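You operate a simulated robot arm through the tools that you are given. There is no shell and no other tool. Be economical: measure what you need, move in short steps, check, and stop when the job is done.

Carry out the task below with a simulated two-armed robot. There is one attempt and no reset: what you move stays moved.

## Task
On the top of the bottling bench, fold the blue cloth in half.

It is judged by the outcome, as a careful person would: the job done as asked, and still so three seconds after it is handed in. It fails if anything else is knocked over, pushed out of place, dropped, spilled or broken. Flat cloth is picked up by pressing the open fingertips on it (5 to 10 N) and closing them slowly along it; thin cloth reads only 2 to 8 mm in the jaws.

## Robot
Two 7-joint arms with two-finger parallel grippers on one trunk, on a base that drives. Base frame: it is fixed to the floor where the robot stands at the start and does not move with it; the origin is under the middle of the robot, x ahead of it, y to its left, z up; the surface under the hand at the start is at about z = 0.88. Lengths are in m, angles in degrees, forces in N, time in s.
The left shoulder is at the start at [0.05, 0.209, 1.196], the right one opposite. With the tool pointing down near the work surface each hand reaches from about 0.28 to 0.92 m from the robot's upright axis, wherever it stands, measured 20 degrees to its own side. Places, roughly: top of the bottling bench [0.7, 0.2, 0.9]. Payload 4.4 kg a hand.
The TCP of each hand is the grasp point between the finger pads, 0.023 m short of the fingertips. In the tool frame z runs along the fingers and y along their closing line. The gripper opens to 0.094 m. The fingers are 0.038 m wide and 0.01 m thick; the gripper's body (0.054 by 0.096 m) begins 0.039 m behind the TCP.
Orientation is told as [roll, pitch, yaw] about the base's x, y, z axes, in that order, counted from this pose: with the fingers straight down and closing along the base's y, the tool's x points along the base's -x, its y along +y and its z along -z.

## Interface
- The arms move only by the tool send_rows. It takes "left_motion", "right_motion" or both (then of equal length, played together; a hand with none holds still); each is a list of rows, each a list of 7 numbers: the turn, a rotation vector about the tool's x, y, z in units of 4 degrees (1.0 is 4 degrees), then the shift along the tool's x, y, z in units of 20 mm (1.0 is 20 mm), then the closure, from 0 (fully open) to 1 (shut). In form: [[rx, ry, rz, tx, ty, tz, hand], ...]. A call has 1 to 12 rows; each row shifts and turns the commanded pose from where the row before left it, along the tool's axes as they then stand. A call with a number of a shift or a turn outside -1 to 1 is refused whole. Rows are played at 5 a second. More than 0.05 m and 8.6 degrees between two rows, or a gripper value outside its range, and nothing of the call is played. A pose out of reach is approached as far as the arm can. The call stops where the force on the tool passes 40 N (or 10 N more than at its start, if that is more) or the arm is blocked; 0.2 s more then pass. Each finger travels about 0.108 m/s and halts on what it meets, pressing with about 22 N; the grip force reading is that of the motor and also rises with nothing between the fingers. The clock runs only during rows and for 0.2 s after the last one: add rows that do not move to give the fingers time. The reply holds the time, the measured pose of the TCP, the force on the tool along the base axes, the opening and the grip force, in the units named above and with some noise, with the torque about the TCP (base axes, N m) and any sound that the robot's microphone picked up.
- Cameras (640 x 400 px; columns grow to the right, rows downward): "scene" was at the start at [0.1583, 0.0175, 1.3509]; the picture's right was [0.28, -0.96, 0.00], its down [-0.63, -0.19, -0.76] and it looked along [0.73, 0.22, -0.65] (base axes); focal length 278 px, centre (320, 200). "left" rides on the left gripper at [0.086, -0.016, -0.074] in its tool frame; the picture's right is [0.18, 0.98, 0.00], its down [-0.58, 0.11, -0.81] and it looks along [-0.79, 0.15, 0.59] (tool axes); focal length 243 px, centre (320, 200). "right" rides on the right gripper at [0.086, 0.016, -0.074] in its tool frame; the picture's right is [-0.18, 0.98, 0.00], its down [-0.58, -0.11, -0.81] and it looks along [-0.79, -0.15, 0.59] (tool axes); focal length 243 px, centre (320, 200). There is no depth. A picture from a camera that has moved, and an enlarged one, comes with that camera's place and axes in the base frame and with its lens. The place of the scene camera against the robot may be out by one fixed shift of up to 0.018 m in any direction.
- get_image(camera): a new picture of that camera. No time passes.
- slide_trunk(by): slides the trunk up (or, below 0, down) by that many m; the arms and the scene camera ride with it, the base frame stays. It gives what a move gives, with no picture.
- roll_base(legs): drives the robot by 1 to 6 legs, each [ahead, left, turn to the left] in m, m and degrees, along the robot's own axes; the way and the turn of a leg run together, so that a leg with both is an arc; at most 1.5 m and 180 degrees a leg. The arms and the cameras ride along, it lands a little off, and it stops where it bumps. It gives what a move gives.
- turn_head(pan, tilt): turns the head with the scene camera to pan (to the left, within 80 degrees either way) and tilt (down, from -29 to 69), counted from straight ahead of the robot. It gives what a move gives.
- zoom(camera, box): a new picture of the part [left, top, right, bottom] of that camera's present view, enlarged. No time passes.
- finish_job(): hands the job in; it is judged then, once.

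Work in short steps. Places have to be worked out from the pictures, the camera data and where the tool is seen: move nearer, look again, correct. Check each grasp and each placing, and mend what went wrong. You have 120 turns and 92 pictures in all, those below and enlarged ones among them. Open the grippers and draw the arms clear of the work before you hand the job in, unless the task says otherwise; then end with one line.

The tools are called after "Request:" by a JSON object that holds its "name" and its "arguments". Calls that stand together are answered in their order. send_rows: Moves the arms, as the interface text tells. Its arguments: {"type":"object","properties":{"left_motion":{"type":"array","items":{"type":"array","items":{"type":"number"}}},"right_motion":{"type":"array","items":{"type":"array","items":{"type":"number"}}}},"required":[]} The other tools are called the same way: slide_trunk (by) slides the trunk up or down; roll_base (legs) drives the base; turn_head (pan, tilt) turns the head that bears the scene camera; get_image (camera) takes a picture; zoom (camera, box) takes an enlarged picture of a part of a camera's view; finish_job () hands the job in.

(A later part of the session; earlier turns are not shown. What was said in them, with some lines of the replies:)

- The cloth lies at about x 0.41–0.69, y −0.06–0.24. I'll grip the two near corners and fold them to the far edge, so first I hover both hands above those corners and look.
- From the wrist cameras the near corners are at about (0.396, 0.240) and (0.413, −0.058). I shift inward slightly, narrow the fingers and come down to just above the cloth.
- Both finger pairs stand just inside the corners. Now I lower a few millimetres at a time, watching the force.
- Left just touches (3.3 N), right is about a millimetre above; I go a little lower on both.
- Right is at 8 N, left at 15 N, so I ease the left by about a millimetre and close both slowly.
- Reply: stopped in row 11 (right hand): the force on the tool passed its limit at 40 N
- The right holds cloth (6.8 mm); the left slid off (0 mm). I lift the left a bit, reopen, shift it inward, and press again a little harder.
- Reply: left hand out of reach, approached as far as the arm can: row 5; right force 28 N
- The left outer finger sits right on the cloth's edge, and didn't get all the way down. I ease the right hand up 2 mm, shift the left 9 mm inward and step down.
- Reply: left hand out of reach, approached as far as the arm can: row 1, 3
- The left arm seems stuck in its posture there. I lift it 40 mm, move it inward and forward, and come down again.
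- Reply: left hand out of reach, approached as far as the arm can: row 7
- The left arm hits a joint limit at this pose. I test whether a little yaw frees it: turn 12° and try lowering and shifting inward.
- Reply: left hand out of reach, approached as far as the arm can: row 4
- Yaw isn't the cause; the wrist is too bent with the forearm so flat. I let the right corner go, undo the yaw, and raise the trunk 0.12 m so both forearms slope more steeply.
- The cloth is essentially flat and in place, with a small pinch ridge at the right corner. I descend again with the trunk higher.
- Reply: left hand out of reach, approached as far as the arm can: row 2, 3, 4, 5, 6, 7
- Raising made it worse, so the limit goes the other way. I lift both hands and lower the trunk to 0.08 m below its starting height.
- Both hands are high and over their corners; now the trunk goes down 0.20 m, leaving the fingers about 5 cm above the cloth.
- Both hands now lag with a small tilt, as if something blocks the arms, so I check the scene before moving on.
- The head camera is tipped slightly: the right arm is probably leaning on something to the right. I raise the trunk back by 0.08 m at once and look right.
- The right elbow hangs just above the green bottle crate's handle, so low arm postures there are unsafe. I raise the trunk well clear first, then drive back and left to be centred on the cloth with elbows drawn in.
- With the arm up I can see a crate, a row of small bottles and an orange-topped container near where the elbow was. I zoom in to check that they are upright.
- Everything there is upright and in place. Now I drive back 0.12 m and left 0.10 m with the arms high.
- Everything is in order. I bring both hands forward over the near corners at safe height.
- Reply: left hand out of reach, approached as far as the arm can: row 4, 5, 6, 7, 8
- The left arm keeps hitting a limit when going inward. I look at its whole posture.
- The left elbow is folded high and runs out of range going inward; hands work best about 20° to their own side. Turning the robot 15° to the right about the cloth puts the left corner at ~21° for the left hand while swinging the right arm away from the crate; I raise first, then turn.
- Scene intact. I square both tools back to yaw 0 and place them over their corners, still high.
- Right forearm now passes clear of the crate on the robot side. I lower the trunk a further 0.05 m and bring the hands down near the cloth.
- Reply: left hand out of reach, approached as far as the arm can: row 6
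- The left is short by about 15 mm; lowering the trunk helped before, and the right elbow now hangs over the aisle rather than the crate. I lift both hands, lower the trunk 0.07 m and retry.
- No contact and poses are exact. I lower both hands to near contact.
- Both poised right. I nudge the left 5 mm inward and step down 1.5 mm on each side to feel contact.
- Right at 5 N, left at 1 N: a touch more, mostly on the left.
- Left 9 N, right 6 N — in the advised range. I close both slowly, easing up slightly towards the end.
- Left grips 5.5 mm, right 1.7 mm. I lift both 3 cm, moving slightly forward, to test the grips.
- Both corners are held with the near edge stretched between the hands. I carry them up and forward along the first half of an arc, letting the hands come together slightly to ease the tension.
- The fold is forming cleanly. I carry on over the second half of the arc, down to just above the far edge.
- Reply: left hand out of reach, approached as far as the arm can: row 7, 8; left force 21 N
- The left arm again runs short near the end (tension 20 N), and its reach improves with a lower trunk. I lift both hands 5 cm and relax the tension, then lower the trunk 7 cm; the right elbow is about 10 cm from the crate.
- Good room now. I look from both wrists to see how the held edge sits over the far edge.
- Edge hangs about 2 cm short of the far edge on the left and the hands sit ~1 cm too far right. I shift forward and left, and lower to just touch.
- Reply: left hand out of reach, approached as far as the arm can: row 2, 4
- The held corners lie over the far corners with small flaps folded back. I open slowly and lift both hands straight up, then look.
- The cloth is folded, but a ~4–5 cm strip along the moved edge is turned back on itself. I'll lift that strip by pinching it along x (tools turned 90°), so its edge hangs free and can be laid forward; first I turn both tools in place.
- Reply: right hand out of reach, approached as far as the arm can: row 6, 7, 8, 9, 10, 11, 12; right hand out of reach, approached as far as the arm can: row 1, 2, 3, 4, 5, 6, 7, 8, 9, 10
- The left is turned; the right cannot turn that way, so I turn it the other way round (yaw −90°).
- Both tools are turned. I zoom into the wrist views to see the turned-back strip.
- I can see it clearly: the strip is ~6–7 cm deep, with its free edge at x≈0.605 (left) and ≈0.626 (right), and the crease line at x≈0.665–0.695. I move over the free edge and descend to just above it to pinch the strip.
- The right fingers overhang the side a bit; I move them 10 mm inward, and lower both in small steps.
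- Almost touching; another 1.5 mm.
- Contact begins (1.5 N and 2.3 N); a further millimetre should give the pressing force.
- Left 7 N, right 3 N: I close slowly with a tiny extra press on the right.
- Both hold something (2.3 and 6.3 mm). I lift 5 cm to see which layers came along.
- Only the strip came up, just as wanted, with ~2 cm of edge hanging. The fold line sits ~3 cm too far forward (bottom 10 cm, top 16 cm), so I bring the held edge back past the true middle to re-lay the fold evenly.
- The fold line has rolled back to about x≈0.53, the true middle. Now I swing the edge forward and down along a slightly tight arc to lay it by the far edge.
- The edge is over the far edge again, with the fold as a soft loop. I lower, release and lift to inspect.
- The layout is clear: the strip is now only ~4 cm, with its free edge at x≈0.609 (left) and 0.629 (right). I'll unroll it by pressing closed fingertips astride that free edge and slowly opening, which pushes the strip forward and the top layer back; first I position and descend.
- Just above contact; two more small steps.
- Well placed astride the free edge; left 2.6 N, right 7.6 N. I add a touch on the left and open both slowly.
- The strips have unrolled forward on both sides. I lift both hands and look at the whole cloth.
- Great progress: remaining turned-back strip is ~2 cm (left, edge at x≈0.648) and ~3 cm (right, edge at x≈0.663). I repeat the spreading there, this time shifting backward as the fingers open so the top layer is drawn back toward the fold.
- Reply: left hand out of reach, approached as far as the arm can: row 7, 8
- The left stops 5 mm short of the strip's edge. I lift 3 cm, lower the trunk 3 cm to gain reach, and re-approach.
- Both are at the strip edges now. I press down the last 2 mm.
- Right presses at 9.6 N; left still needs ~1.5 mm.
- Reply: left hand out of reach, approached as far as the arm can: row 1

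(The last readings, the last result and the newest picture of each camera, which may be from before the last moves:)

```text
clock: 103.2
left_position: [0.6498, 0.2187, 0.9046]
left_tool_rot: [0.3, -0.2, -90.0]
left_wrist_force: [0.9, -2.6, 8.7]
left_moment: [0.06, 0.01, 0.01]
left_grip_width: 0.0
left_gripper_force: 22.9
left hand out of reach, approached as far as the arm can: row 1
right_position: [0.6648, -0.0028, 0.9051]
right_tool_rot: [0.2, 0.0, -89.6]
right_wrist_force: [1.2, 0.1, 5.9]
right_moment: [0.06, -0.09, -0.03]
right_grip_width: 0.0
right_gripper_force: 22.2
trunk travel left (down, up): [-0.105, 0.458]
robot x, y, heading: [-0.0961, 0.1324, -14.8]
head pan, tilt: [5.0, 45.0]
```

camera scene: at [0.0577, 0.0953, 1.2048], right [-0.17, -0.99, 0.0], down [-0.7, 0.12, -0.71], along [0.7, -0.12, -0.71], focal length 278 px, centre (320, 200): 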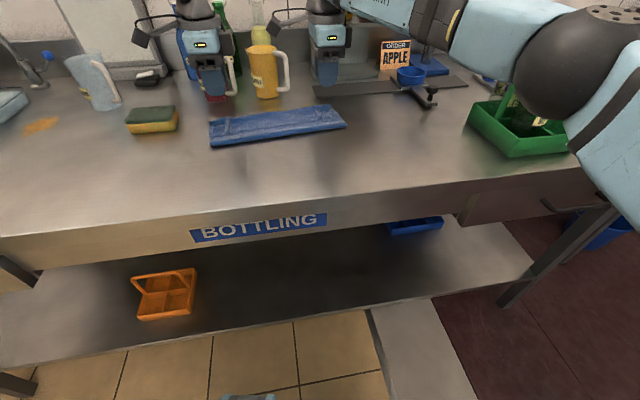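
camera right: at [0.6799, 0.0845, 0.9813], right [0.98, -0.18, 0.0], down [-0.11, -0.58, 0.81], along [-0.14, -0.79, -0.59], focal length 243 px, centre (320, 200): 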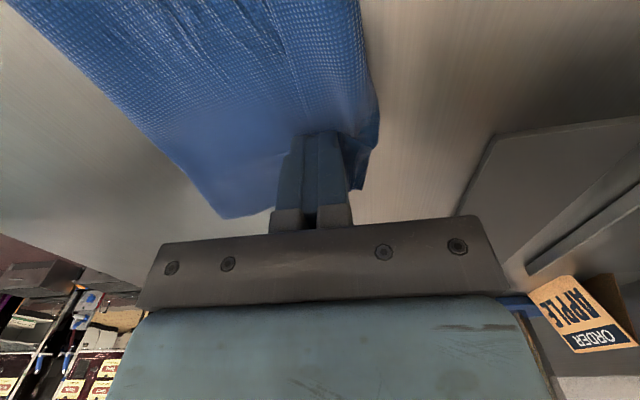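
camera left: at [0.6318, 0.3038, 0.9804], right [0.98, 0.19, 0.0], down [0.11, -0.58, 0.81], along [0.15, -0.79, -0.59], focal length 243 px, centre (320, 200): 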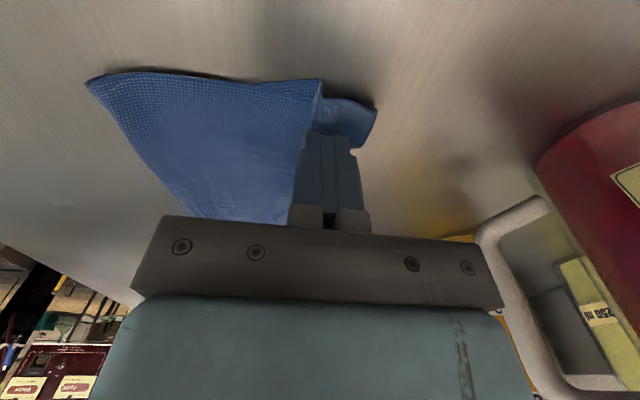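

Both press at 6–9 N. Now the slow spread with backward drift.

Request:
{"name": "send_rows", "arguments": {"left_motion": [[0, 0, 0, 0, -0.13, 0, 0.95], [0, 0, 0, 0, -0.13, 0, 0.9], [0, 0, 0, 0, -0.13, 0, 0.86], [0, 0, 0, 0, -0.13, 0, 0.81], [0, 0, 0, 0, -0.13, 0, 0.76], [0, 0, 0, 0, -0.13, 0, 0.71], [0, 0, 0, 0, -0.13, 0, 0.66], [0, 0, 0, 0, -0.13, 0, 0.62], [0, 0, 0, 0, -0.13, 0, 0.57], [0, 0, 0, 0, -0.13, 0, 0.52], [0, 0, 0, 0, 0, 0, 0.52]], "right_motion": [[0, 0, 0, 0, -0.035, 0, 0.93], [0, 0, 0, 0, -0.035, 0, 0.87], [0, 0, 0, 0, -0.035, 0, 0.8], [0, 0, 0, 0, -0.035, 0, 0.74], [0, 0, 0, 0, -0.035, 0, 0.67], [0, 0, 0, 0, -0.035, 0, 0.6], [0, 0, 0, 0, -0.035, 0, 0.54], [0, 0, 0, 0, -0.035, 0, 0.47], [0, 0, 0, 0, -0.035, 0, 0.41], [0, 0, 0, 0, -0.035, 0, 0.34], [0, 0, 0, 0, 0, 0, 0.34]]}}

Request:
{"name": "send_rows", "arguments": {"left_motion": [[0, 0, 0, 0, 0, -0.4, 0.52], [0, 0, 0, 0, 0, -1, 0.52], [0, 0, 0, 0, 0, -1, 0.52], [0, 0, 0, 0, 0, -1, 0.52], [0, 0, 0, 0, 0, -1, 0.7], [0, 0, 0, 0, 0, -1, 0.7]], "right_motion": [[0, 0, 0, 0, 0, -0.4, 0.34], [0, 0, 0, 0, 0, -1, 0.34], [0, 0, 0, 0, 0, -1, 0.34], [0, 0, 0, 0, 0, -1, 0.34], [0, 0, 0, 0, 0, -1, 0.7], [0, 0, 0, 0, 0, -1, 0.7]]}}

Request:
{"name": "zoom", "arguments": {"camera": "left", "box": [140, 0, 460, 200]}}

Request:
{"name": "zoom", "arguments": {"camera": "right", "box": [140, 0, 460, 200]}}

```text
clock: 105.6
left_position: [0.6219, 0.2185, 0.904]
left_tool_rot: [0.2, -0.1, -90.0]
left_wrist_force: [4.6, -0.9, 17.8]
left_moment: [0.1, 0.34, 0.0]
left_grip_width: 0.0429
left_gripper_force: 0.1
right_position: [0.6579, -0.0019, 0.9052]
right_tool_rot: [0.1, 0.0, -89.7]
right_wrist_force: [-0.2, 0.5, 0.5]
right_moment: [-0.02, -0.05, 0.0]
right_grip_width: 0.062
right_gripper_force: 0.0
trunk travel left (down, up): [-0.105, 0.458]
robot x, y, heading: [-0.0983, 0.1315, -15.2]
head pan, tilt: [5.0, 45.0]
```

```text
clock: 107.0
left_position: [0.6234, 0.2165, 1.01]
left_tool_rot: [0.2, -0.1, -90.0]
left_wrist_force: [0.7, -0.9, -0.7]
left_moment: [-0.01, -0.04, -0.01]
left_grip_width: 0.0284
left_gripper_force: 0.0
right_position: [0.6583, -0.0028, 1.0135]
right_tool_rot: [0.0, 0.1, -89.6]
right_wrist_force: [-1.5, -0.6, 1.2]
right_moment: [-0.02, 0.0, 0.0]
right_grip_width: 0.0282
right_gripper_force: 0.1
trunk travel left (down, up): [-0.105, 0.458]
robot x, y, heading: [-0.0973, 0.13, -14.8]
head pan, tilt: [5.0, 45.0]
```

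```text
2.00 times, centred on (300, 100) of left
camera zoom: at [0.6066, 0.304, 1.0843], right [0.98, 0.18, 0.0], down [0.11, -0.58, 0.81], along [0.15, -0.79, -0.59], focal length 485 px, centre (360, 400)
```

zoom: 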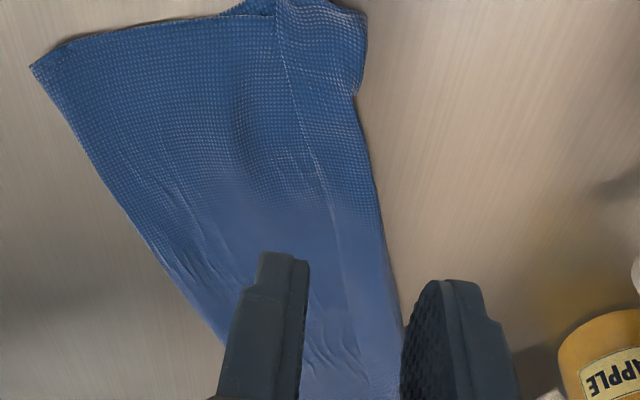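

```text
2.00 times, centred on (300, 100) of right
camera zoom: at [0.6727, 0.0848, 1.0892], right [0.98, -0.18, 0.0], down [-0.11, -0.58, 0.81], along [-0.14, -0.79, -0.59], focal length 485 px, centre (360, 400)
```

zoom: 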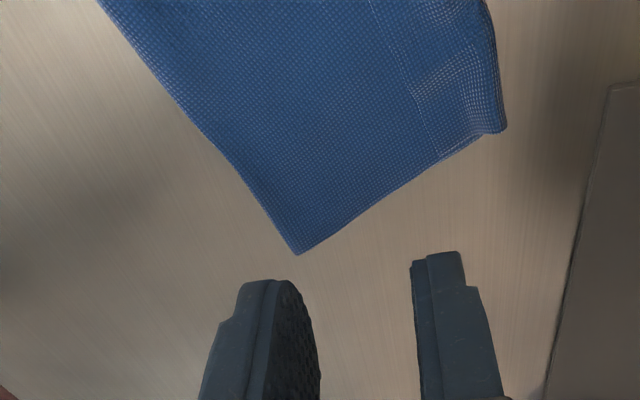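

The second spread mostly shifted and turned the cloth (~20°) instead of unrolling the last 2–3 cm. I'll pinch that strip again, closer to its free edge and aligned with it, and re-lay the fold; first align both tools (yaw −70°) over the strip and come down.

Request:
{"name": "send_rows", "arguments": {"left_motion": [[0, 0, 0, 0.24, -0.29, 0, 0.85], [0, 0, 0, 0.24, -0.28, 0, 0.85], [0, 0, -0.98, 0, 0, 0, 0.85], [0, 0, -0.98, 0, 0, 0, 0.85], [0, 0, -0.98, 0, 0, 0.9, 0.85], [0, 0, -0.98, 0, 0, 0.9, 0.85], [0, 0, -0.98, 0, 0, 0.9, 0.85], [0, 0, 0, 0, 0, 0.9, 0.85], [0, 0, 0, 0, 0, 0.9, 0.85], [0, 0, 0, 0, 0, 0.5, 0.85], [0, 0, 0, 0, 0, 0, 0.85]], "right_motion": [[0, 0, 0, 0.26, 0.78, 0, 0.85], [0, 0, 0, 0.26, 0.77, 0, 0.85], [0, 0, -0.98, 0, 0, 0, 0.85], [0, 0, -0.98, 0, 0, 0, 0.85], [0, 0, -0.98, 0, 0, 0.9, 0.85], [0, 0, -0.98, 0, 0, 0.9, 0.85], [0, 0, -0.98, 0, 0, 0.9, 0.85], [0, 0, 0, 0, 0, 0.9, 0.85], [0, 0, 0, 0, 0, 0.9, 0.85], [0, 0, 0, 0, 0, 0.7, 0.85], [0, 0, 0, 0, 0, 0, 0.85]]}}

Request:
{"name": "get_image", "arguments": {"camera": "left"}}

Request:
{"name": "get_image", "arguments": {"camera": "right"}}

```text
clock: 109.4
left_position: [0.6138, 0.2263, 0.9106]
left_tool_rot: [0.0, -0.1, -70.3]
left_wrist_force: [-1.1, 0.5, -1.3]
left_moment: [0.0, 0.0, 0.02]
left_grip_width: 0.0142
left_gripper_force: 0.0
right_position: [0.6667, 0.0031, 0.9082]
right_tool_rot: [0.2, 0.0, -70.0]
right_wrist_force: [0.4, 0.2, 0.8]
right_moment: [-0.01, 0.02, 0.0]
right_grip_width: 0.0142
right_gripper_force: 0.1
right hand out of reach, approached as far as the arm can: row 1, 2
trunk travel left (down, up): [-0.105, 0.458]
robot x, y, heading: [-0.0988, 0.1341, -14.8]
head pan, tilt: [5.0, 45.0]
```

```text
11 pictures are left
camera left: at [0.5684, 0.3023, 0.9848], right [0.86, 0.5, 0.0], down [0.3, -0.51, 0.81], along [0.41, -0.7, -0.59], focal length 243 px, centre (320, 200)
```

left: 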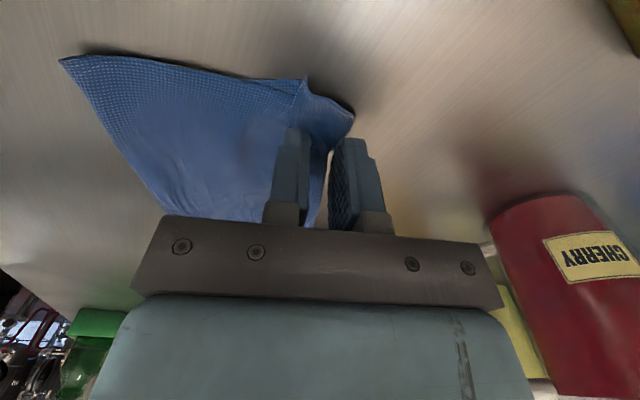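

```text
10 pictures are left
camera right: at [0.6529, 0.0902, 0.9855], right [0.99, 0.16, 0.0], down [0.1, -0.58, 0.81], along [0.13, -0.8, -0.59], focal length 243 px, centre (320, 200)
```

right: 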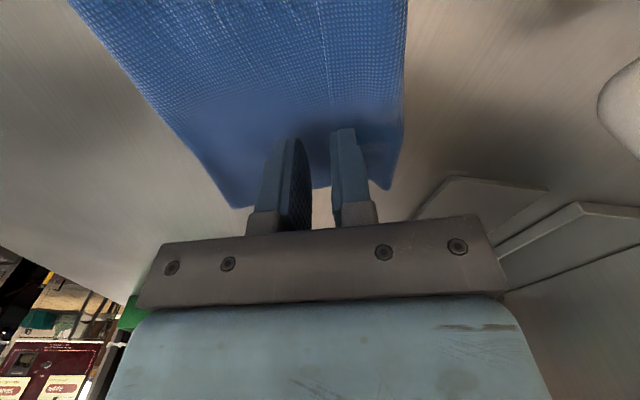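

The right runs out of reach 2 cm short and the left is 1 cm too far on. I lift slightly, drive forward 4 cm, and correct both positions afterwards.

Request:
{"name": "send_rows", "arguments": {"left_motion": [[0, 0, 0, 0, -0.3, -1, 0.85], [0, 0, 0, 0, -0.3, -1, 0.85]], "right_motion": [[0, 0, 0, 0, 0, -1, 0.85], [0, 0, 0, 0, 0, -1, 0.85]]}}

Request:
{"name": "roll_base", "arguments": {"legs": [[0.04, 0, 0]]}}

```text
clock: 110.0
left_position: [0.601, 0.2227, 0.9514]
left_tool_rot: [-0.1, 0.0, -70.4]
left_wrist_force: [0.0, -0.4, 0.0]
left_moment: [-0.04, 0.02, 0.01]
left_grip_width: 0.0142
left_gripper_force: 0.1
right_position: [0.6694, 0.0026, 0.9508]
right_tool_rot: [0.2, 0.0, -70.0]
right_wrist_force: [0.4, 0.2, -1.0]
right_moment: [0.03, 0.01, 0.0]
right_grip_width: 0.0141
right_gripper_force: 0.1
trunk travel left (down, up): [-0.105, 0.458]
robot x, y, heading: [-0.0995, 0.1345, -15.1]
head pan, tilt: [5.0, 45.0]
```

```text
clock: 110.9
left_position: [0.6407, 0.213, 0.9512]
left_tool_rot: [-0.1, 0.0, -70.2]
left_wrist_force: [-0.9, 0.2, -0.4]
left_moment: [-0.03, 0.01, 0.03]
left_grip_width: 0.0141
left_gripper_force: 0.0
right_position: [0.7103, -0.009, 0.9494]
right_tool_rot: [0.1, 0.2, -70.0]
right_wrist_force: [0.5, -0.4, -0.1]
right_moment: [0.02, 0.0, 0.0]
right_grip_width: 0.0139
right_gripper_force: 0.1
trunk travel left (down, up): [-0.105, 0.458]
robot x, y, heading: [-0.0607, 0.1248, -14.6]
head pan, tilt: [5.0, 45.0]
```

Now I correct the hands to the strip's edge and lower to near contact.

Request:
{"name": "send_rows", "arguments": {"left_motion": [[0, 0, 0, 0.55, -0.84, 0, 0.85], [0, 0, 0, 0.54, -0.84, 0, 0.85], [0, 0, 0, 0, 0, 0.9, 0.85], [0, 0, 0, 0, 0, 0.9, 0.85], [0, 0, 0, 0, 0, 0.4, 0.85], [0, 0, 0, 0, 0, 0, 0.85]], "right_motion": [[0, 0, 0, 0.57, -0.35, 0, 0.85], [0, 0, 0, 0.57, -0.35, 0, 0.85], [0, 0, 0, 0, 0, 0.9, 0.85], [0, 0, 0, 0, 0, 0.9, 0.85], [0, 0, 0, 0, 0, 0.35, 0.85], [0, 0, 0, 0, 0, 0, 0.85]]}}

Request:
{"name": "get_image", "arguments": {"camera": "right"}}

```text
clock: 112.3
left_position: [0.6008, 0.2233, 0.9096]
left_tool_rot: [0.1, -0.2, -70.3]
left_wrist_force: [-0.4, 1.1, 0.3]
left_moment: [0.0, 0.03, 0.04]
left_grip_width: 0.014
left_gripper_force: 0.0
right_position: [0.6875, 0.0094, 0.9093]
right_tool_rot: [0.0, 0.0, -70.0]
right_wrist_force: [-0.7, -0.1, -0.7]
right_moment: [-0.02, 0.01, 0.01]
right_grip_width: 0.0139
right_gripper_force: 0.1
trunk travel left (down, up): [-0.105, 0.458]
robot x, y, heading: [-0.0599, 0.1249, -14.7]
head pan, tilt: [5.0, 45.0]
```

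```text
9 pictures are left
camera right: at [0.6732, 0.0964, 0.9841], right [0.99, 0.16, 0.0], down [0.1, -0.58, 0.81], along [0.13, -0.8, -0.59], focal length 243 px, centre (320, 200)
```

right: 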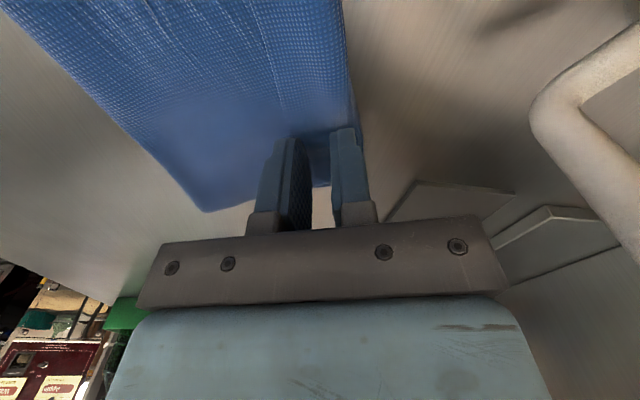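

The fingers straddle the strip, far finger at its crease. I step the right back 3 mm and press down.

Request:
{"name": "send_rows", "arguments": {"left_motion": [[0, 0, 0, 0, 0, 0.1, 0.85], [0, 0, 0, 0, 0, 0.1, 0.85], [0, 0, 0, 0, 0, 0, 0.85]], "right_motion": [[0, 0, 0, 0, -0.15, 0.1, 0.85], [0, 0, 0, 0, 0, 0.1, 0.85], [0, 0, 0, 0, 0, 0, 0.85]]}}

```text
clock: 113.1
left_position: [0.6006, 0.2224, 0.9058]
left_tool_rot: [0.1, -0.1, -70.3]
left_wrist_force: [0.4, -0.6, 3.9]
left_moment: [0.03, -0.02, 0.03]
left_grip_width: 0.014
left_gripper_force: 0.1
right_position: [0.6857, 0.0062, 0.904]
right_tool_rot: [0.2, 0.0, -70.0]
right_wrist_force: [-0.2, -0.3, 3.7]
right_moment: [-0.02, -0.01, 0.0]
right_grip_width: 0.0141
right_gripper_force: 0.1
trunk travel left (down, up): [-0.105, 0.458]
robot x, y, heading: [-0.057, 0.1244, -14.7]
head pan, tilt: [5.0, 45.0]
```

Both at ~4 N; a hair more, then close slowly and lift 4 cm.

Request:
{"name": "send_rows", "arguments": {"left_motion": [[0, 0, 0, 0, 0, 0.03, 0.85], [0, 0, 0, 0, 0, 0, 0.87], [0, 0, 0, 0, 0, 0, 0.89], [0, 0, 0, 0, 0, 0, 0.91], [0, 0, 0, 0, 0, 0, 0.93], [0, 0, 0, 0, 0, 0, 0.95], [0, 0, 0, 0, 0, 0, 0.97], [0, 0, 0, 0, 0, 0, 0.99], [0, 0, 0, 0, 0, 0, 1], [0, 0, 0, 0, 0, 0, 1]], "right_motion": [[0, 0, 0, 0, 0, 0.03, 0.85], [0, 0, 0, 0, 0, 0, 0.87], [0, 0, 0, 0, 0, 0, 0.89], [0, 0, 0, 0, 0, 0, 0.91], [0, 0, 0, 0, 0, 0, 0.93], [0, 0, 0, 0, 0, 0, 0.95], [0, 0, 0, 0, 0, 0, 0.97], [0, 0, 0, 0, 0, 0, 0.99], [0, 0, 0, 0, 0, 0, 1], [0, 0, 0, 0, 0, 0, 1]]}}

Request:
{"name": "send_rows", "arguments": {"left_motion": [[0, 0, 0, 0, 0, -0.5, 1], [0, 0, 0, 0, 0, -0.8, 1], [0, 0, 0, 0, 0, -0.8, 1], [0, 0, 0, 0, 0, 0, 1]], "right_motion": [[0, 0, 0, 0, 0, -0.5, 1], [0, 0, 0, 0, 0, -0.8, 1], [0, 0, 0, 0, 0, -0.8, 1], [0, 0, 0, 0, 0, 0, 1]]}}

Request:
{"name": "zoom", "arguments": {"camera": "scene", "box": [150, 50, 410, 210]}}

```text
clock: 115.3
left_position: [0.6001, 0.2232, 0.9056]
left_tool_rot: [0.1, -0.1, -70.3]
left_wrist_force: [0.8, -0.1, 5.0]
left_moment: [0.0, -0.03, -0.01]
left_grip_width: 0.0016
left_gripper_force: 22.4
right_position: [0.6844, 0.0089, 0.9045]
right_tool_rot: [0.1, 0.0, -70.0]
right_wrist_force: [-1.1, 0.2, 12.4]
right_moment: [0.03, 0.03, 0.03]
right_grip_width: 0.0017
right_gripper_force: 21.7
trunk travel left (down, up): [-0.105, 0.458]
robot x, y, heading: [-0.0623, 0.1217, -14.6]
head pan, tilt: [5.0, 45.0]
```

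```text
clock: 116.3
left_position: [0.601, 0.2235, 0.9451]
left_tool_rot: [-0.1, -0.2, -70.3]
left_wrist_force: [0.6, -0.6, -0.3]
left_moment: [0.01, 0.02, 0.0]
left_grip_width: 0.0012
left_gripper_force: 22.3
right_position: [0.6853, 0.0083, 0.9439]
right_tool_rot: [0.0, 0.0, -69.9]
right_wrist_force: [-0.4, 0.2, -0.9]
right_moment: [0.0, 0.01, 0.03]
right_grip_width: 0.0016
right_gripper_force: 21.9
trunk travel left (down, up): [-0.105, 0.458]
robot x, y, heading: [-0.06, 0.1207, -14.7]
head pan, tilt: [5.0, 45.0]
```

```text
2.46 times, centred on (280, 130) of scene
camera zoom: at [0.0971, 0.0849, 1.1747], right [-0.17, -0.99, 0.0], down [-0.7, 0.12, -0.71], along [0.7, -0.12, -0.71], focal length 685 px, centre (418, 372)
```

zoom: 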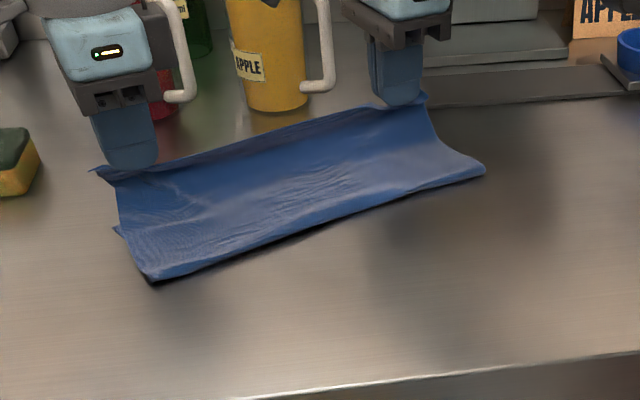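

The strip is now held within ~1 cm of its edge with nothing turned back. The bottom half is still only ~9 cm, so I carry the edge back past the middle, letting cloth lay down on the near side, before the final fold.

Request:
{"name": "send_rows", "arguments": {"left_motion": [[0, 0, 0, 0, -0.7, -0.9, 1], [0, 0, 0, 0, -0.95, -0.9, 1], [0, 0, 0, 0, -0.95, -0.8, 1], [0, 0, 0, 0, -0.95, -0.4, 1], [0, 0, 0, 0, -0.95, 0, 1], [0, 0, 0, 0, -0.95, 0, 1], [0, 0, 0, 0, -0.95, 0.3, 1], [0, 0, 0, 0, -0.95, 0.5, 1], [0, 0, 0, 0, -0.95, 0.6, 1], [0, 0, 0, 0, -0.95, 0.7, 1], [0, 0, 0, 0, 0, 0, 1]], "right_motion": [[0, 0, 0, 0, -0.7, -0.9, 1], [0, 0, 0, 0, -0.95, -0.9, 1], [0, 0, 0, 0, -0.95, -0.8, 1], [0, 0, 0, 0, -0.95, -0.4, 1], [0, 0, 0, 0, -0.95, 0, 1], [0, 0, 0, 0, -0.95, 0, 1], [0, 0, 0, 0, -0.95, 0.3, 1], [0, 0, 0, 0, -0.95, 0.5, 1], [0, 0, 0, 0, -0.95, 0.6, 1], [0, 0, 0, 0, -0.95, 0.7, 1], [0, 0, 0, 0, 0, 0, 1]]}}

Request:
{"name": "zoom", "arguments": {"camera": "scene", "box": [130, 50, 430, 235]}}

```text
clock: 118.7
left_position: [0.4262, 0.1599, 0.9621]
left_tool_rot: [-0.1, -0.2, -70.3]
left_wrist_force: [-0.7, -0.2, 1.0]
left_moment: [-0.03, 0.0, 0.0]
left_grip_width: 0.0015
left_gripper_force: 22.0
right_position: [0.5091, -0.055, 0.9642]
right_tool_rot: [0.1, 0.0, -70.1]
right_wrist_force: [0.0, 0.1, 0.1]
right_moment: [0.01, 0.01, 0.01]
right_grip_width: 0.0018
right_gripper_force: 21.7
trunk travel left (down, up): [-0.105, 0.458]
robot x, y, heading: [-0.0589, 0.1229, -15.0]
head pan, tilt: [5.0, 45.0]
```

```text
2.13 times, centred on (280, 142) of scene
camera zoom: at [0.0969, 0.0852, 1.1748], right [-0.17, -0.99, 0.0], down [-0.7, 0.12, -0.71], along [0.7, -0.12, -0.71], focal length 594 px, centre (405, 323)
```

zoom: 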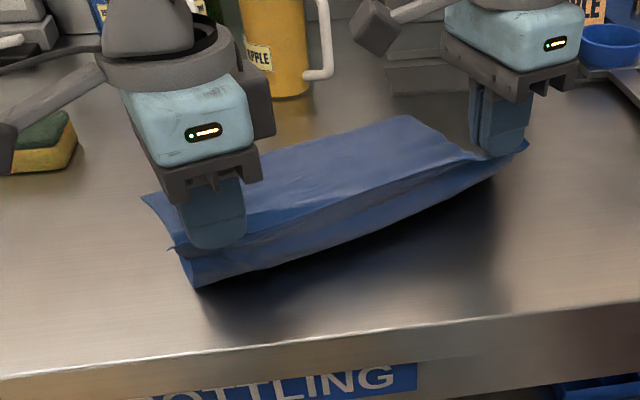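

Excellent: the far edge stayed put (bottom now ~13–14 cm) and the fold lies at the true middle. Now the final swing forward and down to the far edge.

Request:
{"name": "send_rows", "arguments": {"left_motion": [[0, 0, 0, 0, 0.65, -0.7, 1], [0, 0, 0, 0, 0.75, -0.6, 1], [0, 0, 0, 0, 0.8, -0.3, 1], [0, 0, 0, 0, 0.8, -0.1, 1], [0, 0, 0, 0, 0.75, 0.1, 1], [0, 0, 0, 0, 0.75, 0.2, 1], [0, 0, 0, 0, 0.7, 0.3, 1], [0, 0, 0, 0, 0.65, 0.4, 1], [0, 0, 0, 0, 0.6, 0.6, 1], [0, 0, 0, 0, 0.55, 0.7, 1], [0, 0, 0, 0, 0.45, 0.8, 1], [0, 0, 0, 0, 0.4, 0.8, 1]], "right_motion": [[0, 0, 0, 0, 0.7, -0.7, 1], [0, 0, 0, 0, 0.81, -0.6, 1], [0, 0, 0, 0, 0.86, -0.3, 1], [0, 0, 0, 0, 0.86, -0.1, 1], [0, 0, 0, -0.05, 0.81, 0.1, 1], [0, 0, 0, -0.05, 0.81, 0.2, 1], [0, 0, 0, -0.05, 0.76, 0.3, 1], [0, 0, 0, -0.05, 0.7, 0.4, 1], [0, 0, 0, -0.05, 0.65, 0.6, 1], [0, 0, 0, 0, 0.59, 0.7, 1], [0, 0, 0, 0, 0.49, 0.8, 1], [0, 0, 0, 0, 0.43, 0.8, 1]]}}

Request:
{"name": "zoom", "arguments": {"camera": "scene", "box": [130, 50, 430, 235]}}

```text
clock: 121.3
left_position: [0.5764, 0.2128, 0.9184]
left_tool_rot: [0.1, -0.1, -70.3]
left_wrist_force: [1.4, -1.2, 0.2]
left_moment: [-0.03, -0.01, -0.03]
left_grip_width: 0.0012
left_gripper_force: 22.3
right_position: [0.6737, -0.0014, 0.9212]
right_tool_rot: [0.1, 0.0, -70.0]
right_wrist_force: [-1.2, 0.8, 0.1]
right_moment: [0.01, 0.03, -0.01]
right_grip_width: 0.0015
right_gripper_force: 22.1
trunk travel left (down, up): [-0.105, 0.458]
robot x, y, heading: [-0.0546, 0.1184, -14.7]
head pan, tilt: [5.0, 45.0]
```

```text
2.13 times, centred on (280, 142) of scene
camera zoom: at [0.0975, 0.0852, 1.1747], right [-0.17, -0.99, 0.0], down [-0.7, 0.12, -0.71], along [0.7, -0.12, -0.71], focal length 594 px, centre (405, 323)
```

zoom: 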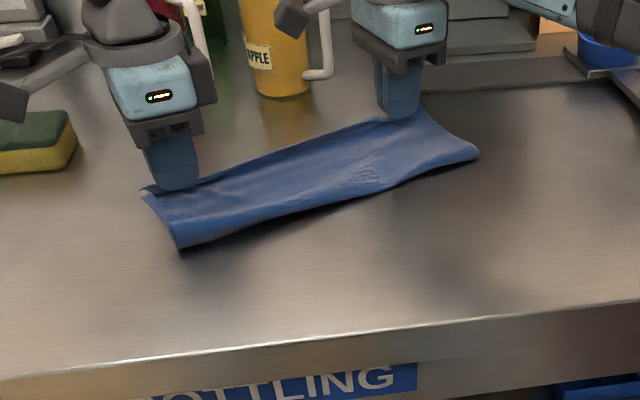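

The edge is back over the far edge with a soft, rounded fold. I lower, release with a small opening, and lift clear.

Request:
{"name": "send_rows", "arguments": {"left_motion": [[0, 0, 0, 0, 0, 0.3, 1], [0, 0, 0, 0, 0, 0.25, 1], [0, 0, 0, 0, 0, 0, 0.93], [0, 0, 0, 0, 0, 0, 0.86], [0, 0, 0, 0, 0, 0, 0.8], [0, 0, 0, 0, 0, -0.4, 0.8], [0, 0, 0, 0, 0, -1, 0.8], [0, 0, 0, 0, 0, -1, 0.8], [0, 0, 0, 0, 0, -0.5, 1], [0, 0, 0, 0, 0, 0, 1]], "right_motion": [[0, 0, 0, 0, 0, 0.35, 1], [0, 0, 0, 0, 0, 0.3, 1], [0, 0, 0, 0, 0, 0, 0.93], [0, 0, 0, 0, 0, 0, 0.86], [0, 0, 0, 0, 0, 0, 0.8], [0, 0, 0, 0, 0, -0.4, 0.8], [0, 0, 0, 0, 0, -1, 0.8], [0, 0, 0, 0, 0, -1, 0.8], [0, 0, 0, 0, 0, -0.5, 1], [0, 0, 0, 0, 0, 0, 1]]}}

Request:
{"name": "zoom", "arguments": {"camera": "scene", "box": [150, 70, 390, 210]}}

```text
clock: 123.5
left_position: [0.5741, 0.213, 0.9667]
left_tool_rot: [0.0, -0.1, -70.3]
left_wrist_force: [0.4, 0.0, 0.8]
left_moment: [0.0, -0.01, -0.02]
left_grip_width: 0.0
left_gripper_force: 22.1
right_position: [0.6715, -0.0014, 0.9643]
right_tool_rot: [0.1, 0.0, -69.9]
right_wrist_force: [0.0, 0.3, 0.1]
right_moment: [-0.02, 0.01, 0.0]
right_grip_width: 0.0
right_gripper_force: 21.9
trunk travel left (down, up): [-0.105, 0.458]
robot x, y, heading: [-0.0576, 0.1226, -15.0]
head pan, tilt: [5.0, 45.0]
```

```text
2.67 times, centred on (270, 140) of scene
camera zoom: at [0.097, 0.0849, 1.1748], right [-0.17, -0.99, 0.0], down [-0.7, 0.12, -0.71], along [0.7, -0.12, -0.71], focal length 742 px, centre (453, 360)
```

zoom: 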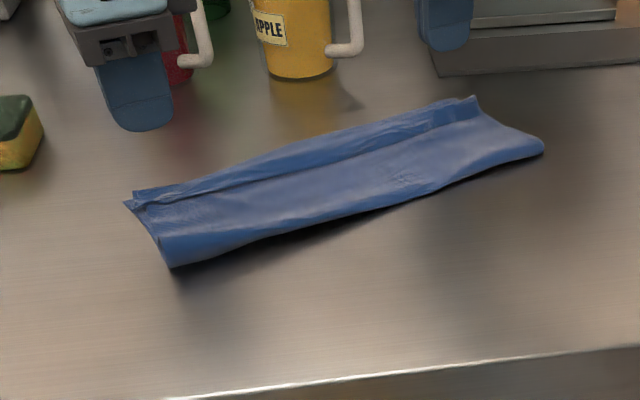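

The cloth is folded with its edge along the far edge; the fold side is still a puffy loop. I press closed fingertips on the top layer near the loop and draw them toward the fold to flatten and extend it.

Request:
{"name": "send_rows", "arguments": {"left_motion": [[0, 0, 0, 0, -0.8, 0, 1], [0, 0, 0, 0, -0.8, 0, 1], [0, 0, 0, 0, -0.8, 0.5, 1], [0, 0, 0, 0, 0, 0.8, 1], [0, 0, 0, 0, 0, 0.8, 1], [0, 0, 0, 0, 0, 0.6, 1], [0, 0, 0, 0, 0, 0.3, 1], [0, 0, 0, 0, 0, 0, 1]], "right_motion": [[0, 0, 0, 0, -1, 0, 1], [0, 0, 0, 0, -1, 0, 1], [0, 0, 0, 0, -1, 0.5, 1], [0, 0, 0, 0, -0.3, 0.8, 1], [0, 0, 0, 0, 0, 0.8, 1], [0, 0, 0, 0, 0, 0.6, 1], [0, 0, 0, 0, 0, 0.2, 1], [0, 0, 0, 0, 0, 0, 1]]}}

```text
clock: 125.3
left_position: [0.529, 0.1956, 0.9076]
left_tool_rot: [0.0, -0.1, -70.3]
left_wrist_force: [0.6, 0.2, 0.6]
left_moment: [-0.01, 0.01, 0.0]
left_grip_width: 0.0
left_gripper_force: 22.3
right_position: [0.6093, -0.0241, 0.9055]
right_tool_rot: [0.2, 0.1, -70.0]
right_wrist_force: [0.3, -0.5, 1.7]
right_moment: [0.0, -0.01, 0.0]
right_grip_width: 0.0
right_gripper_force: 22.1
trunk travel left (down, up): [-0.105, 0.458]
robot x, y, heading: [-0.0581, 0.1228, -14.5]
head pan, tilt: [5.0, 45.0]
```

Light contact. I draw both back ~5 cm across the loop with a slight press, then lift.

Request:
{"name": "send_rows", "arguments": {"left_motion": [[0, 0, 0, 0, -0.2, 0.08, 1], [0, 0, 0, 0, -0.3, 0.02, 1], [0, 0, 0, 0, -0.3, 0, 1], [0, 0, 0, 0, -0.3, 0, 1], [0, 0, 0, 0, -0.3, 0, 1], [0, 0, 0, 0, -0.3, 0, 1], [0, 0, 0, 0, -0.3, 0, 1], [0, 0, 0, 0, -0.3, 0, 1], [0, 0, 0, 0, 0, 0, 1]], "right_motion": [[0, 0, 0, 0, -0.2, 0.03, 1], [0, 0, 0, 0, -0.3, 0, 1], [0, 0, 0, 0, -0.3, 0, 1], [0, 0, 0, 0, -0.3, 0, 1], [0, 0, 0, 0, -0.3, 0, 1], [0, 0, 0, 0, -0.3, 0, 1], [0, 0, 0, 0, -0.3, 0, 1], [0, 0, 0, 0, -0.3, 0, 1], [0, 0, 0, 0, 0, 0, 1]]}}

Request:
{"name": "send_rows", "arguments": {"left_motion": [[0, 0, 0, 0, 0, -1, 1], [0, 0, 0, 0, 0, -1, 1], [0, 0, 0, 0, 0.9, -1, 1], [0, 0, 0, 0.9, 0.9, -1, 1], [0, 0, 0, 0.9, 0.9, 0, 1], [0, 0, 0, 0.9, 0.9, 0, 1], [0, 0, 0, 0.9, 0, 0, 1]], "right_motion": [[0, 0, 0, 0, 0, -1, 1], [0, 0, 0, 0, 0, -1, 1], [0, 0, 0, 0, 0, -1, 1], [0, 0, 0, -0.9, 0, -1, 1], [0, 0, 0, -0.9, 0, 0, 1], [0, 0, 0, -0.9, 0, 0, 1], [0, 0, 0, 0, 0, 0, 1]]}}

Request:
{"name": "zoom", "arguments": {"camera": "scene", "box": [150, 70, 390, 210]}}

```text
clock: 127.3
left_position: [0.4869, 0.1819, 0.9052]
left_tool_rot: [0.1, -0.2, -70.3]
left_wrist_force: [4.2, 1.6, 17.8]
left_moment: [0.27, 0.01, -0.09]
left_grip_width: 0.0001
left_gripper_force: 21.8
right_position: [0.565, -0.041, 0.905]
right_tool_rot: [0.1, -0.1, -69.8]
right_wrist_force: [0.0, 0.5, 0.7]
right_moment: [-0.02, 0.02, 0.03]
right_grip_width: 0.0
right_gripper_force: 22.5
trunk travel left (down, up): [-0.105, 0.458]
robot x, y, heading: [-0.0583, 0.1224, -14.7]
head pan, tilt: [5.0, 45.0]
```

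```text
clock: 128.9
left_position: [0.5309, 0.2725, 0.9835]
left_tool_rot: [0.0, -0.2, -70.4]
left_wrist_force: [0.2, 0.2, 0.4]
left_moment: [-0.02, 0.02, -0.01]
left_grip_width: 0.0
left_gripper_force: 22.0
right_position: [0.5851, -0.0917, 0.9846]
right_tool_rot: [0.0, 0.0, -70.0]
right_wrist_force: [-0.8, 0.9, -0.1]
right_moment: [-0.02, 0.02, -0.02]
right_grip_width: 0.0
right_gripper_force: 22.3
trunk travel left (down, up): [-0.105, 0.458]
robot x, y, heading: [-0.0572, 0.1217, -14.8]
head pan, tilt: [5.0, 45.0]
```

```text
2.67 times, centred on (270, 140) of scene
camera zoom: at [0.0967, 0.0856, 1.1749], right [-0.17, -0.99, 0.0], down [-0.7, 0.12, -0.71], along [0.7, -0.12, -0.71], focal length 742 px, centre (453, 360)
```

zoom: 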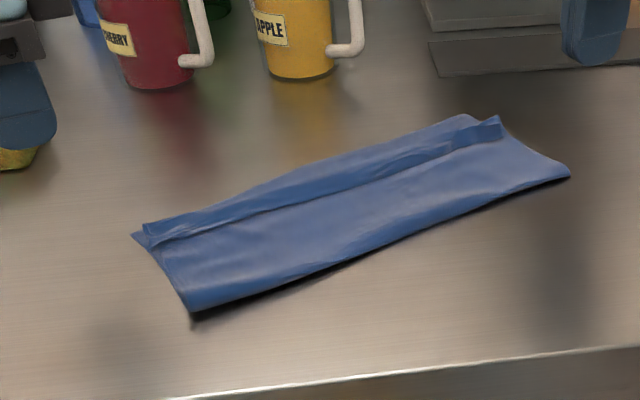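

Much flatter now. I look closer at the far edge to see how the edges line up.

Request:
{"name": "zoom", "arguments": {"camera": "scene", "box": [190, 105, 370, 195]}}

```text
3.56 times, centred on (280, 150) of scene
camera zoom: at [0.0967, 0.0856, 1.1749], right [-0.17, -0.99, 0.0], down [-0.7, 0.12, -0.71], along [0.7, -0.12, -0.71], focal length 990 px, centre (462, 378)
```

zoom: 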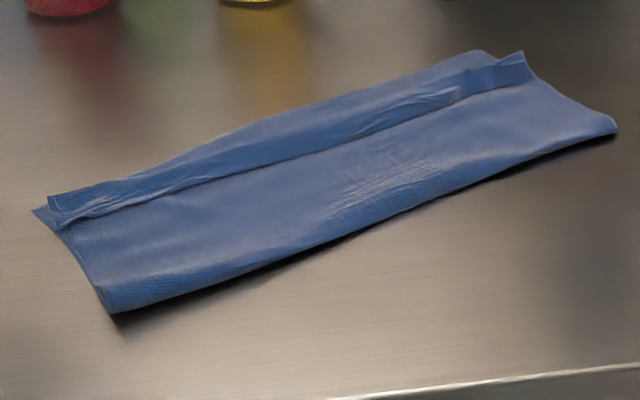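

A ~2 cm hem of the top edge is still turned back. One more spread without drift, which worked best the first time, should lay it forward; I bring closed fingertips over its free edge and check from the wrists.

Request:
{"name": "send_rows", "arguments": {"left_motion": [[0, 0, 0, -0.89, -0.34, 0, 1], [0, 0, 0, -0.89, -0.34, 0, 1], [0, 0, 0, -0.89, -0.34, 0, 1], [0, 0, 0, -0.89, -0.34, 0, 1], [0, 0, 0, 0, 0, 0.8, 1], [0, 0, 0, 0, 0, 0.8, 1], [0, 0, 0, 0, 0, 0.8, 1], [0, 0, 0, 0, 0, 0.8, 1], [0, 0, 0, 0, 0, 0, 1]], "right_motion": [[0, 0, 0, 0.745, 0.725, 0, 1], [0, 0, 0, 0.745, 0.725, 0, 1], [0, 0, 0, 0.745, 0.725, 0, 1], [0, 0, 0, 0.745, 0.725, 0, 1], [0, 0, 0, 0, 0, 0.8, 1], [0, 0, 0, 0, 0, 0.8, 1], [0, 0, 0, 0, 0, 0.8, 1], [0, 0, 0, 0, 0, 0.8, 1], [0, 0, 0, 0, 0, 0, 1]]}}

Request:
{"name": "get_image", "arguments": {"camera": "left"}}

Request:
{"name": "get_image", "arguments": {"camera": "right"}}

```text
clock: 130.9
left_position: [0.5268, 0.1962, 0.9199]
left_tool_rot: [0.0, -0.1, -70.3]
left_wrist_force: [0.3, 0.7, 0.0]
left_moment: [-0.02, -0.01, -0.02]
left_grip_width: 0.0
left_gripper_force: 22.4
right_position: [0.6208, -0.0135, 0.9216]
right_tool_rot: [0.1, 0.0, -70.0]
right_wrist_force: [0.1, 0.7, -0.4]
right_moment: [-0.02, 0.0, -0.03]
right_grip_width: 0.0
right_gripper_force: 21.7
trunk travel left (down, up): [-0.105, 0.458]
robot x, y, heading: [-0.0566, 0.1205, -14.8]
head pan, tilt: [5.0, 45.0]
```

```text
2 pictures are left
camera left: at [0.4821, 0.2722, 0.9939], right [0.86, 0.5, 0.0], down [0.3, -0.51, 0.81], along [0.41, -0.7, -0.59], focal length 243 px, centre (320, 200)
```

left: 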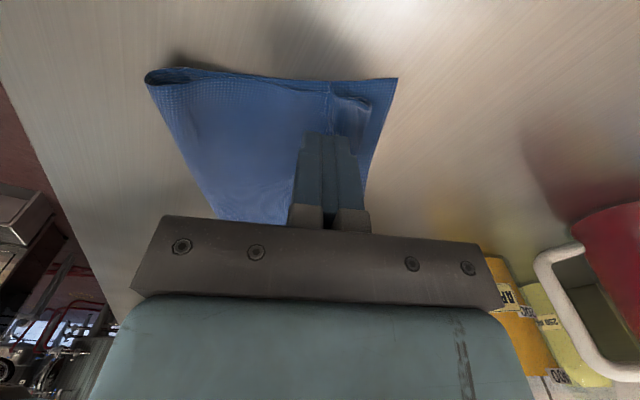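

```text
1 pictures are left
camera right: at [0.6056, 0.0718, 0.9975], right [0.99, 0.16, 0.0], down [0.1, -0.58, 0.81], along [0.13, -0.8, -0.59], focal length 243 px, centre (320, 200)
```

right: 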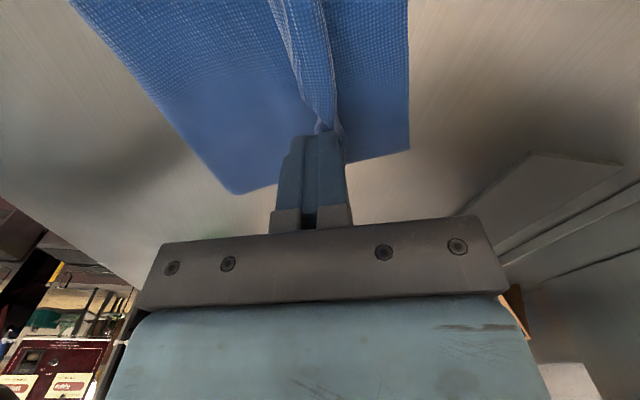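

The views show: left hem edge right under the fingers; right hem ends just inside them, and there the top edge also lies ~2–4 cm short of the far edge. I shift the right 2 cm inward and 7 mm back, and lower both to contact.

Request:
{"name": "send_rows", "arguments": {"left_motion": [[0, 0, 0, 0, 0, 0, 1], [0, 0, 0, 0, 0, 0, 1], [0, 0, 0, 0, 0, 0.4, 1], [0, 0, 0, 0, 0, 0.25, 1], [0, 0, 0, 0, 0, 0.08, 1], [0, 0, 0, 0, 0, 0, 1]], "right_motion": [[0, 0, 0, 0.5, -0.18, 0, 1], [0, 0, 0, 0.5, -0.17, 0, 1], [0, 0, 0, 0, 0, 0.4, 1], [0, 0, 0, 0, 0, 0.3, 1], [0, 0, 0, 0, 0, 0.08, 1], [0, 0, 0, 0, 0, 0, 1]]}}

```text
clock: 132.3
left_position: [0.5302, 0.1952, 0.9049]
left_tool_rot: [0.0, 0.0, -70.2]
left_wrist_force: [-0.6, 0.2, 0.9]
left_moment: [0.0, -0.01, 0.02]
left_grip_width: 0.0002
left_gripper_force: 21.5
right_position: [0.6056, 0.0022, 0.9071]
right_tool_rot: [0.0, 0.0, -70.0]
right_wrist_force: [0.3, 0.7, 0.3]
right_moment: [0.04, 0.02, 0.05]
right_grip_width: 0.0
right_gripper_force: 21.8
trunk travel left (down, up): [-0.105, 0.458]
robot x, y, heading: [-0.0583, 0.1234, -14.7]
head pan, tilt: [5.0, 45.0]
```

Nearly touching; I press the last bit.

Request:
{"name": "send_rows", "arguments": {"left_motion": [[0, 0, 0, 0, 0, 0.06, 1], [0, 0, 0, 0, 0, 0, 1]], "right_motion": [[0, 0, 0, 0, 0, 0.1, 1], [0, 0, 0, 0, 0, 0, 1]]}}

```text
clock: 132.9
left_position: [0.5273, 0.1957, 0.9059]
left_tool_rot: [0.1, -0.2, -70.2]
left_wrist_force: [0.2, -1.6, 2.6]
left_moment: [0.03, -0.02, -0.01]
left_grip_width: 0.0
left_gripper_force: 21.7
right_position: [0.6059, 0.0022, 0.9054]
right_tool_rot: [0.1, 0.0, -69.9]
right_wrist_force: [-0.7, 0.4, 7.1]
right_moment: [0.03, -0.02, -0.03]
right_grip_width: 0.0002
right_gripper_force: 21.9
trunk travel left (down, up): [-0.105, 0.458]
robot x, y, heading: [-0.0594, 0.1258, -14.5]
head pan, tilt: [5.0, 45.0]
```

Contact is good. I spread slowly, keeping the near fingers roughly anchored while the far fingers push the hem forward, then lift and draw both arms away.

Request:
{"name": "send_rows", "arguments": {"left_motion": [[0, 0, 0, 0, 0.0, 0.04, 1], [0, 0, 0, 0, 0.05, 0, 0.95], [0, 0, 0, 0, 0.05, 0, 0.9], [0, 0, 0, 0, 0.05, 0, 0.85], [0, 0, 0, 0, 0.05, 0, 0.8], [0, 0, 0, 0, 0.05, 0, 0.75], [0, 0, 0, 0, 0.05, 0, 0.7], [0, 0, 0, 0, 0.05, 0, 0.65], [0, 0, 0, 0, 0.05, 0, 0.6], [0, 0, 0, 0, 0.05, 0, 0.56], [0, 0, 0, 0, 0, 0, 0.56]], "right_motion": [[0, 0, 0, 0, 0.0, 0, 1], [0, 0, 0, 0, 0.13, 0, 0.94], [0, 0, 0, 0, 0.13, 0, 0.88], [0, 0, 0, 0, 0.13, 0, 0.82], [0, 0, 0, 0, 0.13, 0, 0.76], [0, 0, 0, 0, 0.13, 0, 0.7], [0, 0, 0, 0, 0.13, 0, 0.64], [0, 0, 0, 0, 0.13, 0, 0.58], [0, 0, 0, 0, 0.13, 0, 0.52], [0, 0, 0, 0, 0.13, 0, 0.47], [0, 0, 0, 0, 0, 0, 0.47]]}}

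Request:
{"name": "send_rows", "arguments": {"left_motion": [[0, 0, 0, 0, 0, -0.5, 0.5], [0, 0, 0, 0, 0, -1, 0.4], [0, 0, 0, 0, 0, -1, 0.3], [0, 0, 0, 0, 0, -1, 0.2], [0, 0, 0, 0, 0, -1, 0.1], [0, 0, 0, 0.9, 0, -1, 0], [0, 0, 0, 0.9, -0.3, -0.5, 0], [0, 0, 0, 0.9, -0.3, 0, 0], [0, 0, 0, 0.9, -0.3, 0, 0], [0, 0, 0, 0.9, -0.3, 0, 0]], "right_motion": [[0, 0, 0, 0, 0, -0.5, 0.45], [0, 0, 0, 0, 0, -1, 0.4], [0, 0, 0, 0, 0, -1, 0.3], [0, 0, 0, 0, 0, -1, 0.2], [0, 0, 0, 0, 0, -1, 0.1], [0, 0, 0, 0, -0.5, -1, 0], [0, 0, 0, -0.9, -0.5, -1, 0], [0, 0, 0, -0.9, -0.5, -0.5, 0], [0, 0, 0, -0.9, -0.5, 0, 0], [0, 0, 0, -0.9, -0.5, 0, 0]]}}

Request:
{"name": "get_image", "arguments": {"camera": "scene"}}

```text
clock: 135.3
left_position: [0.5356, 0.2005, 0.9057]
left_tool_rot: [0.1, -0.1, -70.4]
left_wrist_force: [-1.3, -0.9, 7.0]
left_moment: [0.05, -0.11, -0.01]
left_grip_width: 0.0402
left_gripper_force: 0.0
right_position: [0.6272, 0.0111, 0.9053]
right_tool_rot: [0.2, 0.0, -70.1]
right_wrist_force: [-3.0, -0.1, 10.2]
right_moment: [0.14, -0.22, 0.03]
right_grip_width: 0.0485
right_gripper_force: 0.0
trunk travel left (down, up): [-0.105, 0.458]
robot x, y, heading: [-0.0583, 0.1201, -14.9]
head pan, tilt: [5.0, 45.0]
```

```text
clock: 137.5
left_position: [0.4824, 0.2778, 1.0228]
left_tool_rot: [0.1, -0.1, -70.4]
left_wrist_force: [0.7, -0.6, -0.1]
left_moment: [0.0, -0.05, -0.01]
left_grip_width: 0.094
left_gripper_force: 0.1
right_position: [0.605, -0.0762, 1.0445]
right_tool_rot: [0.1, 0.0, -69.9]
right_wrist_force: [1.7, 0.9, -0.2]
right_moment: [0.03, -0.02, -0.03]
right_grip_width: 0.094
right_gripper_force: 0.1
trunk travel left (down, up): [-0.105, 0.458]
robot x, y, heading: [-0.0576, 0.1213, -14.9]
head pan, tilt: [5.0, 45.0]
```

```text
0 pictures are left
camera scene: at [0.0965, 0.0849, 1.1749], right [-0.17, -0.99, 0.0], down [-0.7, 0.12, -0.71], along [0.7, -0.12, -0.71], focal length 278 px, centre (320, 200)
```

scene: 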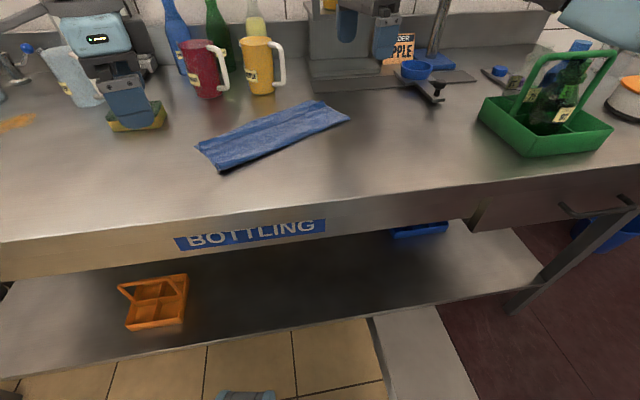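

The cloth now lies flat and folded in half with no visible turned-back hem, and everything else stands in place. I raise the trunk to bring the arms well clear, then hand in.

Request:
{"name": "slide_trunk", "arguments": {"by": 0.2}}

Request:
{"name": "finish_job", "arguments": {}}

```text
clock: 139.7
left_position: [0.4838, 0.2784, 1.2221]
left_tool_rot: [0.0, -0.1, -70.3]
left_wrist_force: [-0.6, 0.0, 0.6]
left_moment: [0.03, 0.02, 0.0]
left_grip_width: 0.0942
left_gripper_force: 0.0
right_position: [0.6059, -0.0753, 1.243]
right_tool_rot: [0.0, 0.0, -70.0]
right_wrist_force: [-0.3, -0.7, 0.7]
right_moment: [-0.04, -0.03, -0.02]
right_grip_width: 0.0937
right_gripper_force: 0.1
trunk travel left (down, up): [-0.305, 0.258]
robot x, y, heading: [-0.0555, 0.12, -14.7]
head pan, tilt: [5.0, 45.0]
```

```text
The job is handed in.
```

The blue cloth is folded in half and lies flat on the bottling bench, turned about 20° from how it lay; in the last picture nothing else looks moved, though I didn't check how closely the edges line up, and early on the right arm briefly leaned on something I couldn't see.
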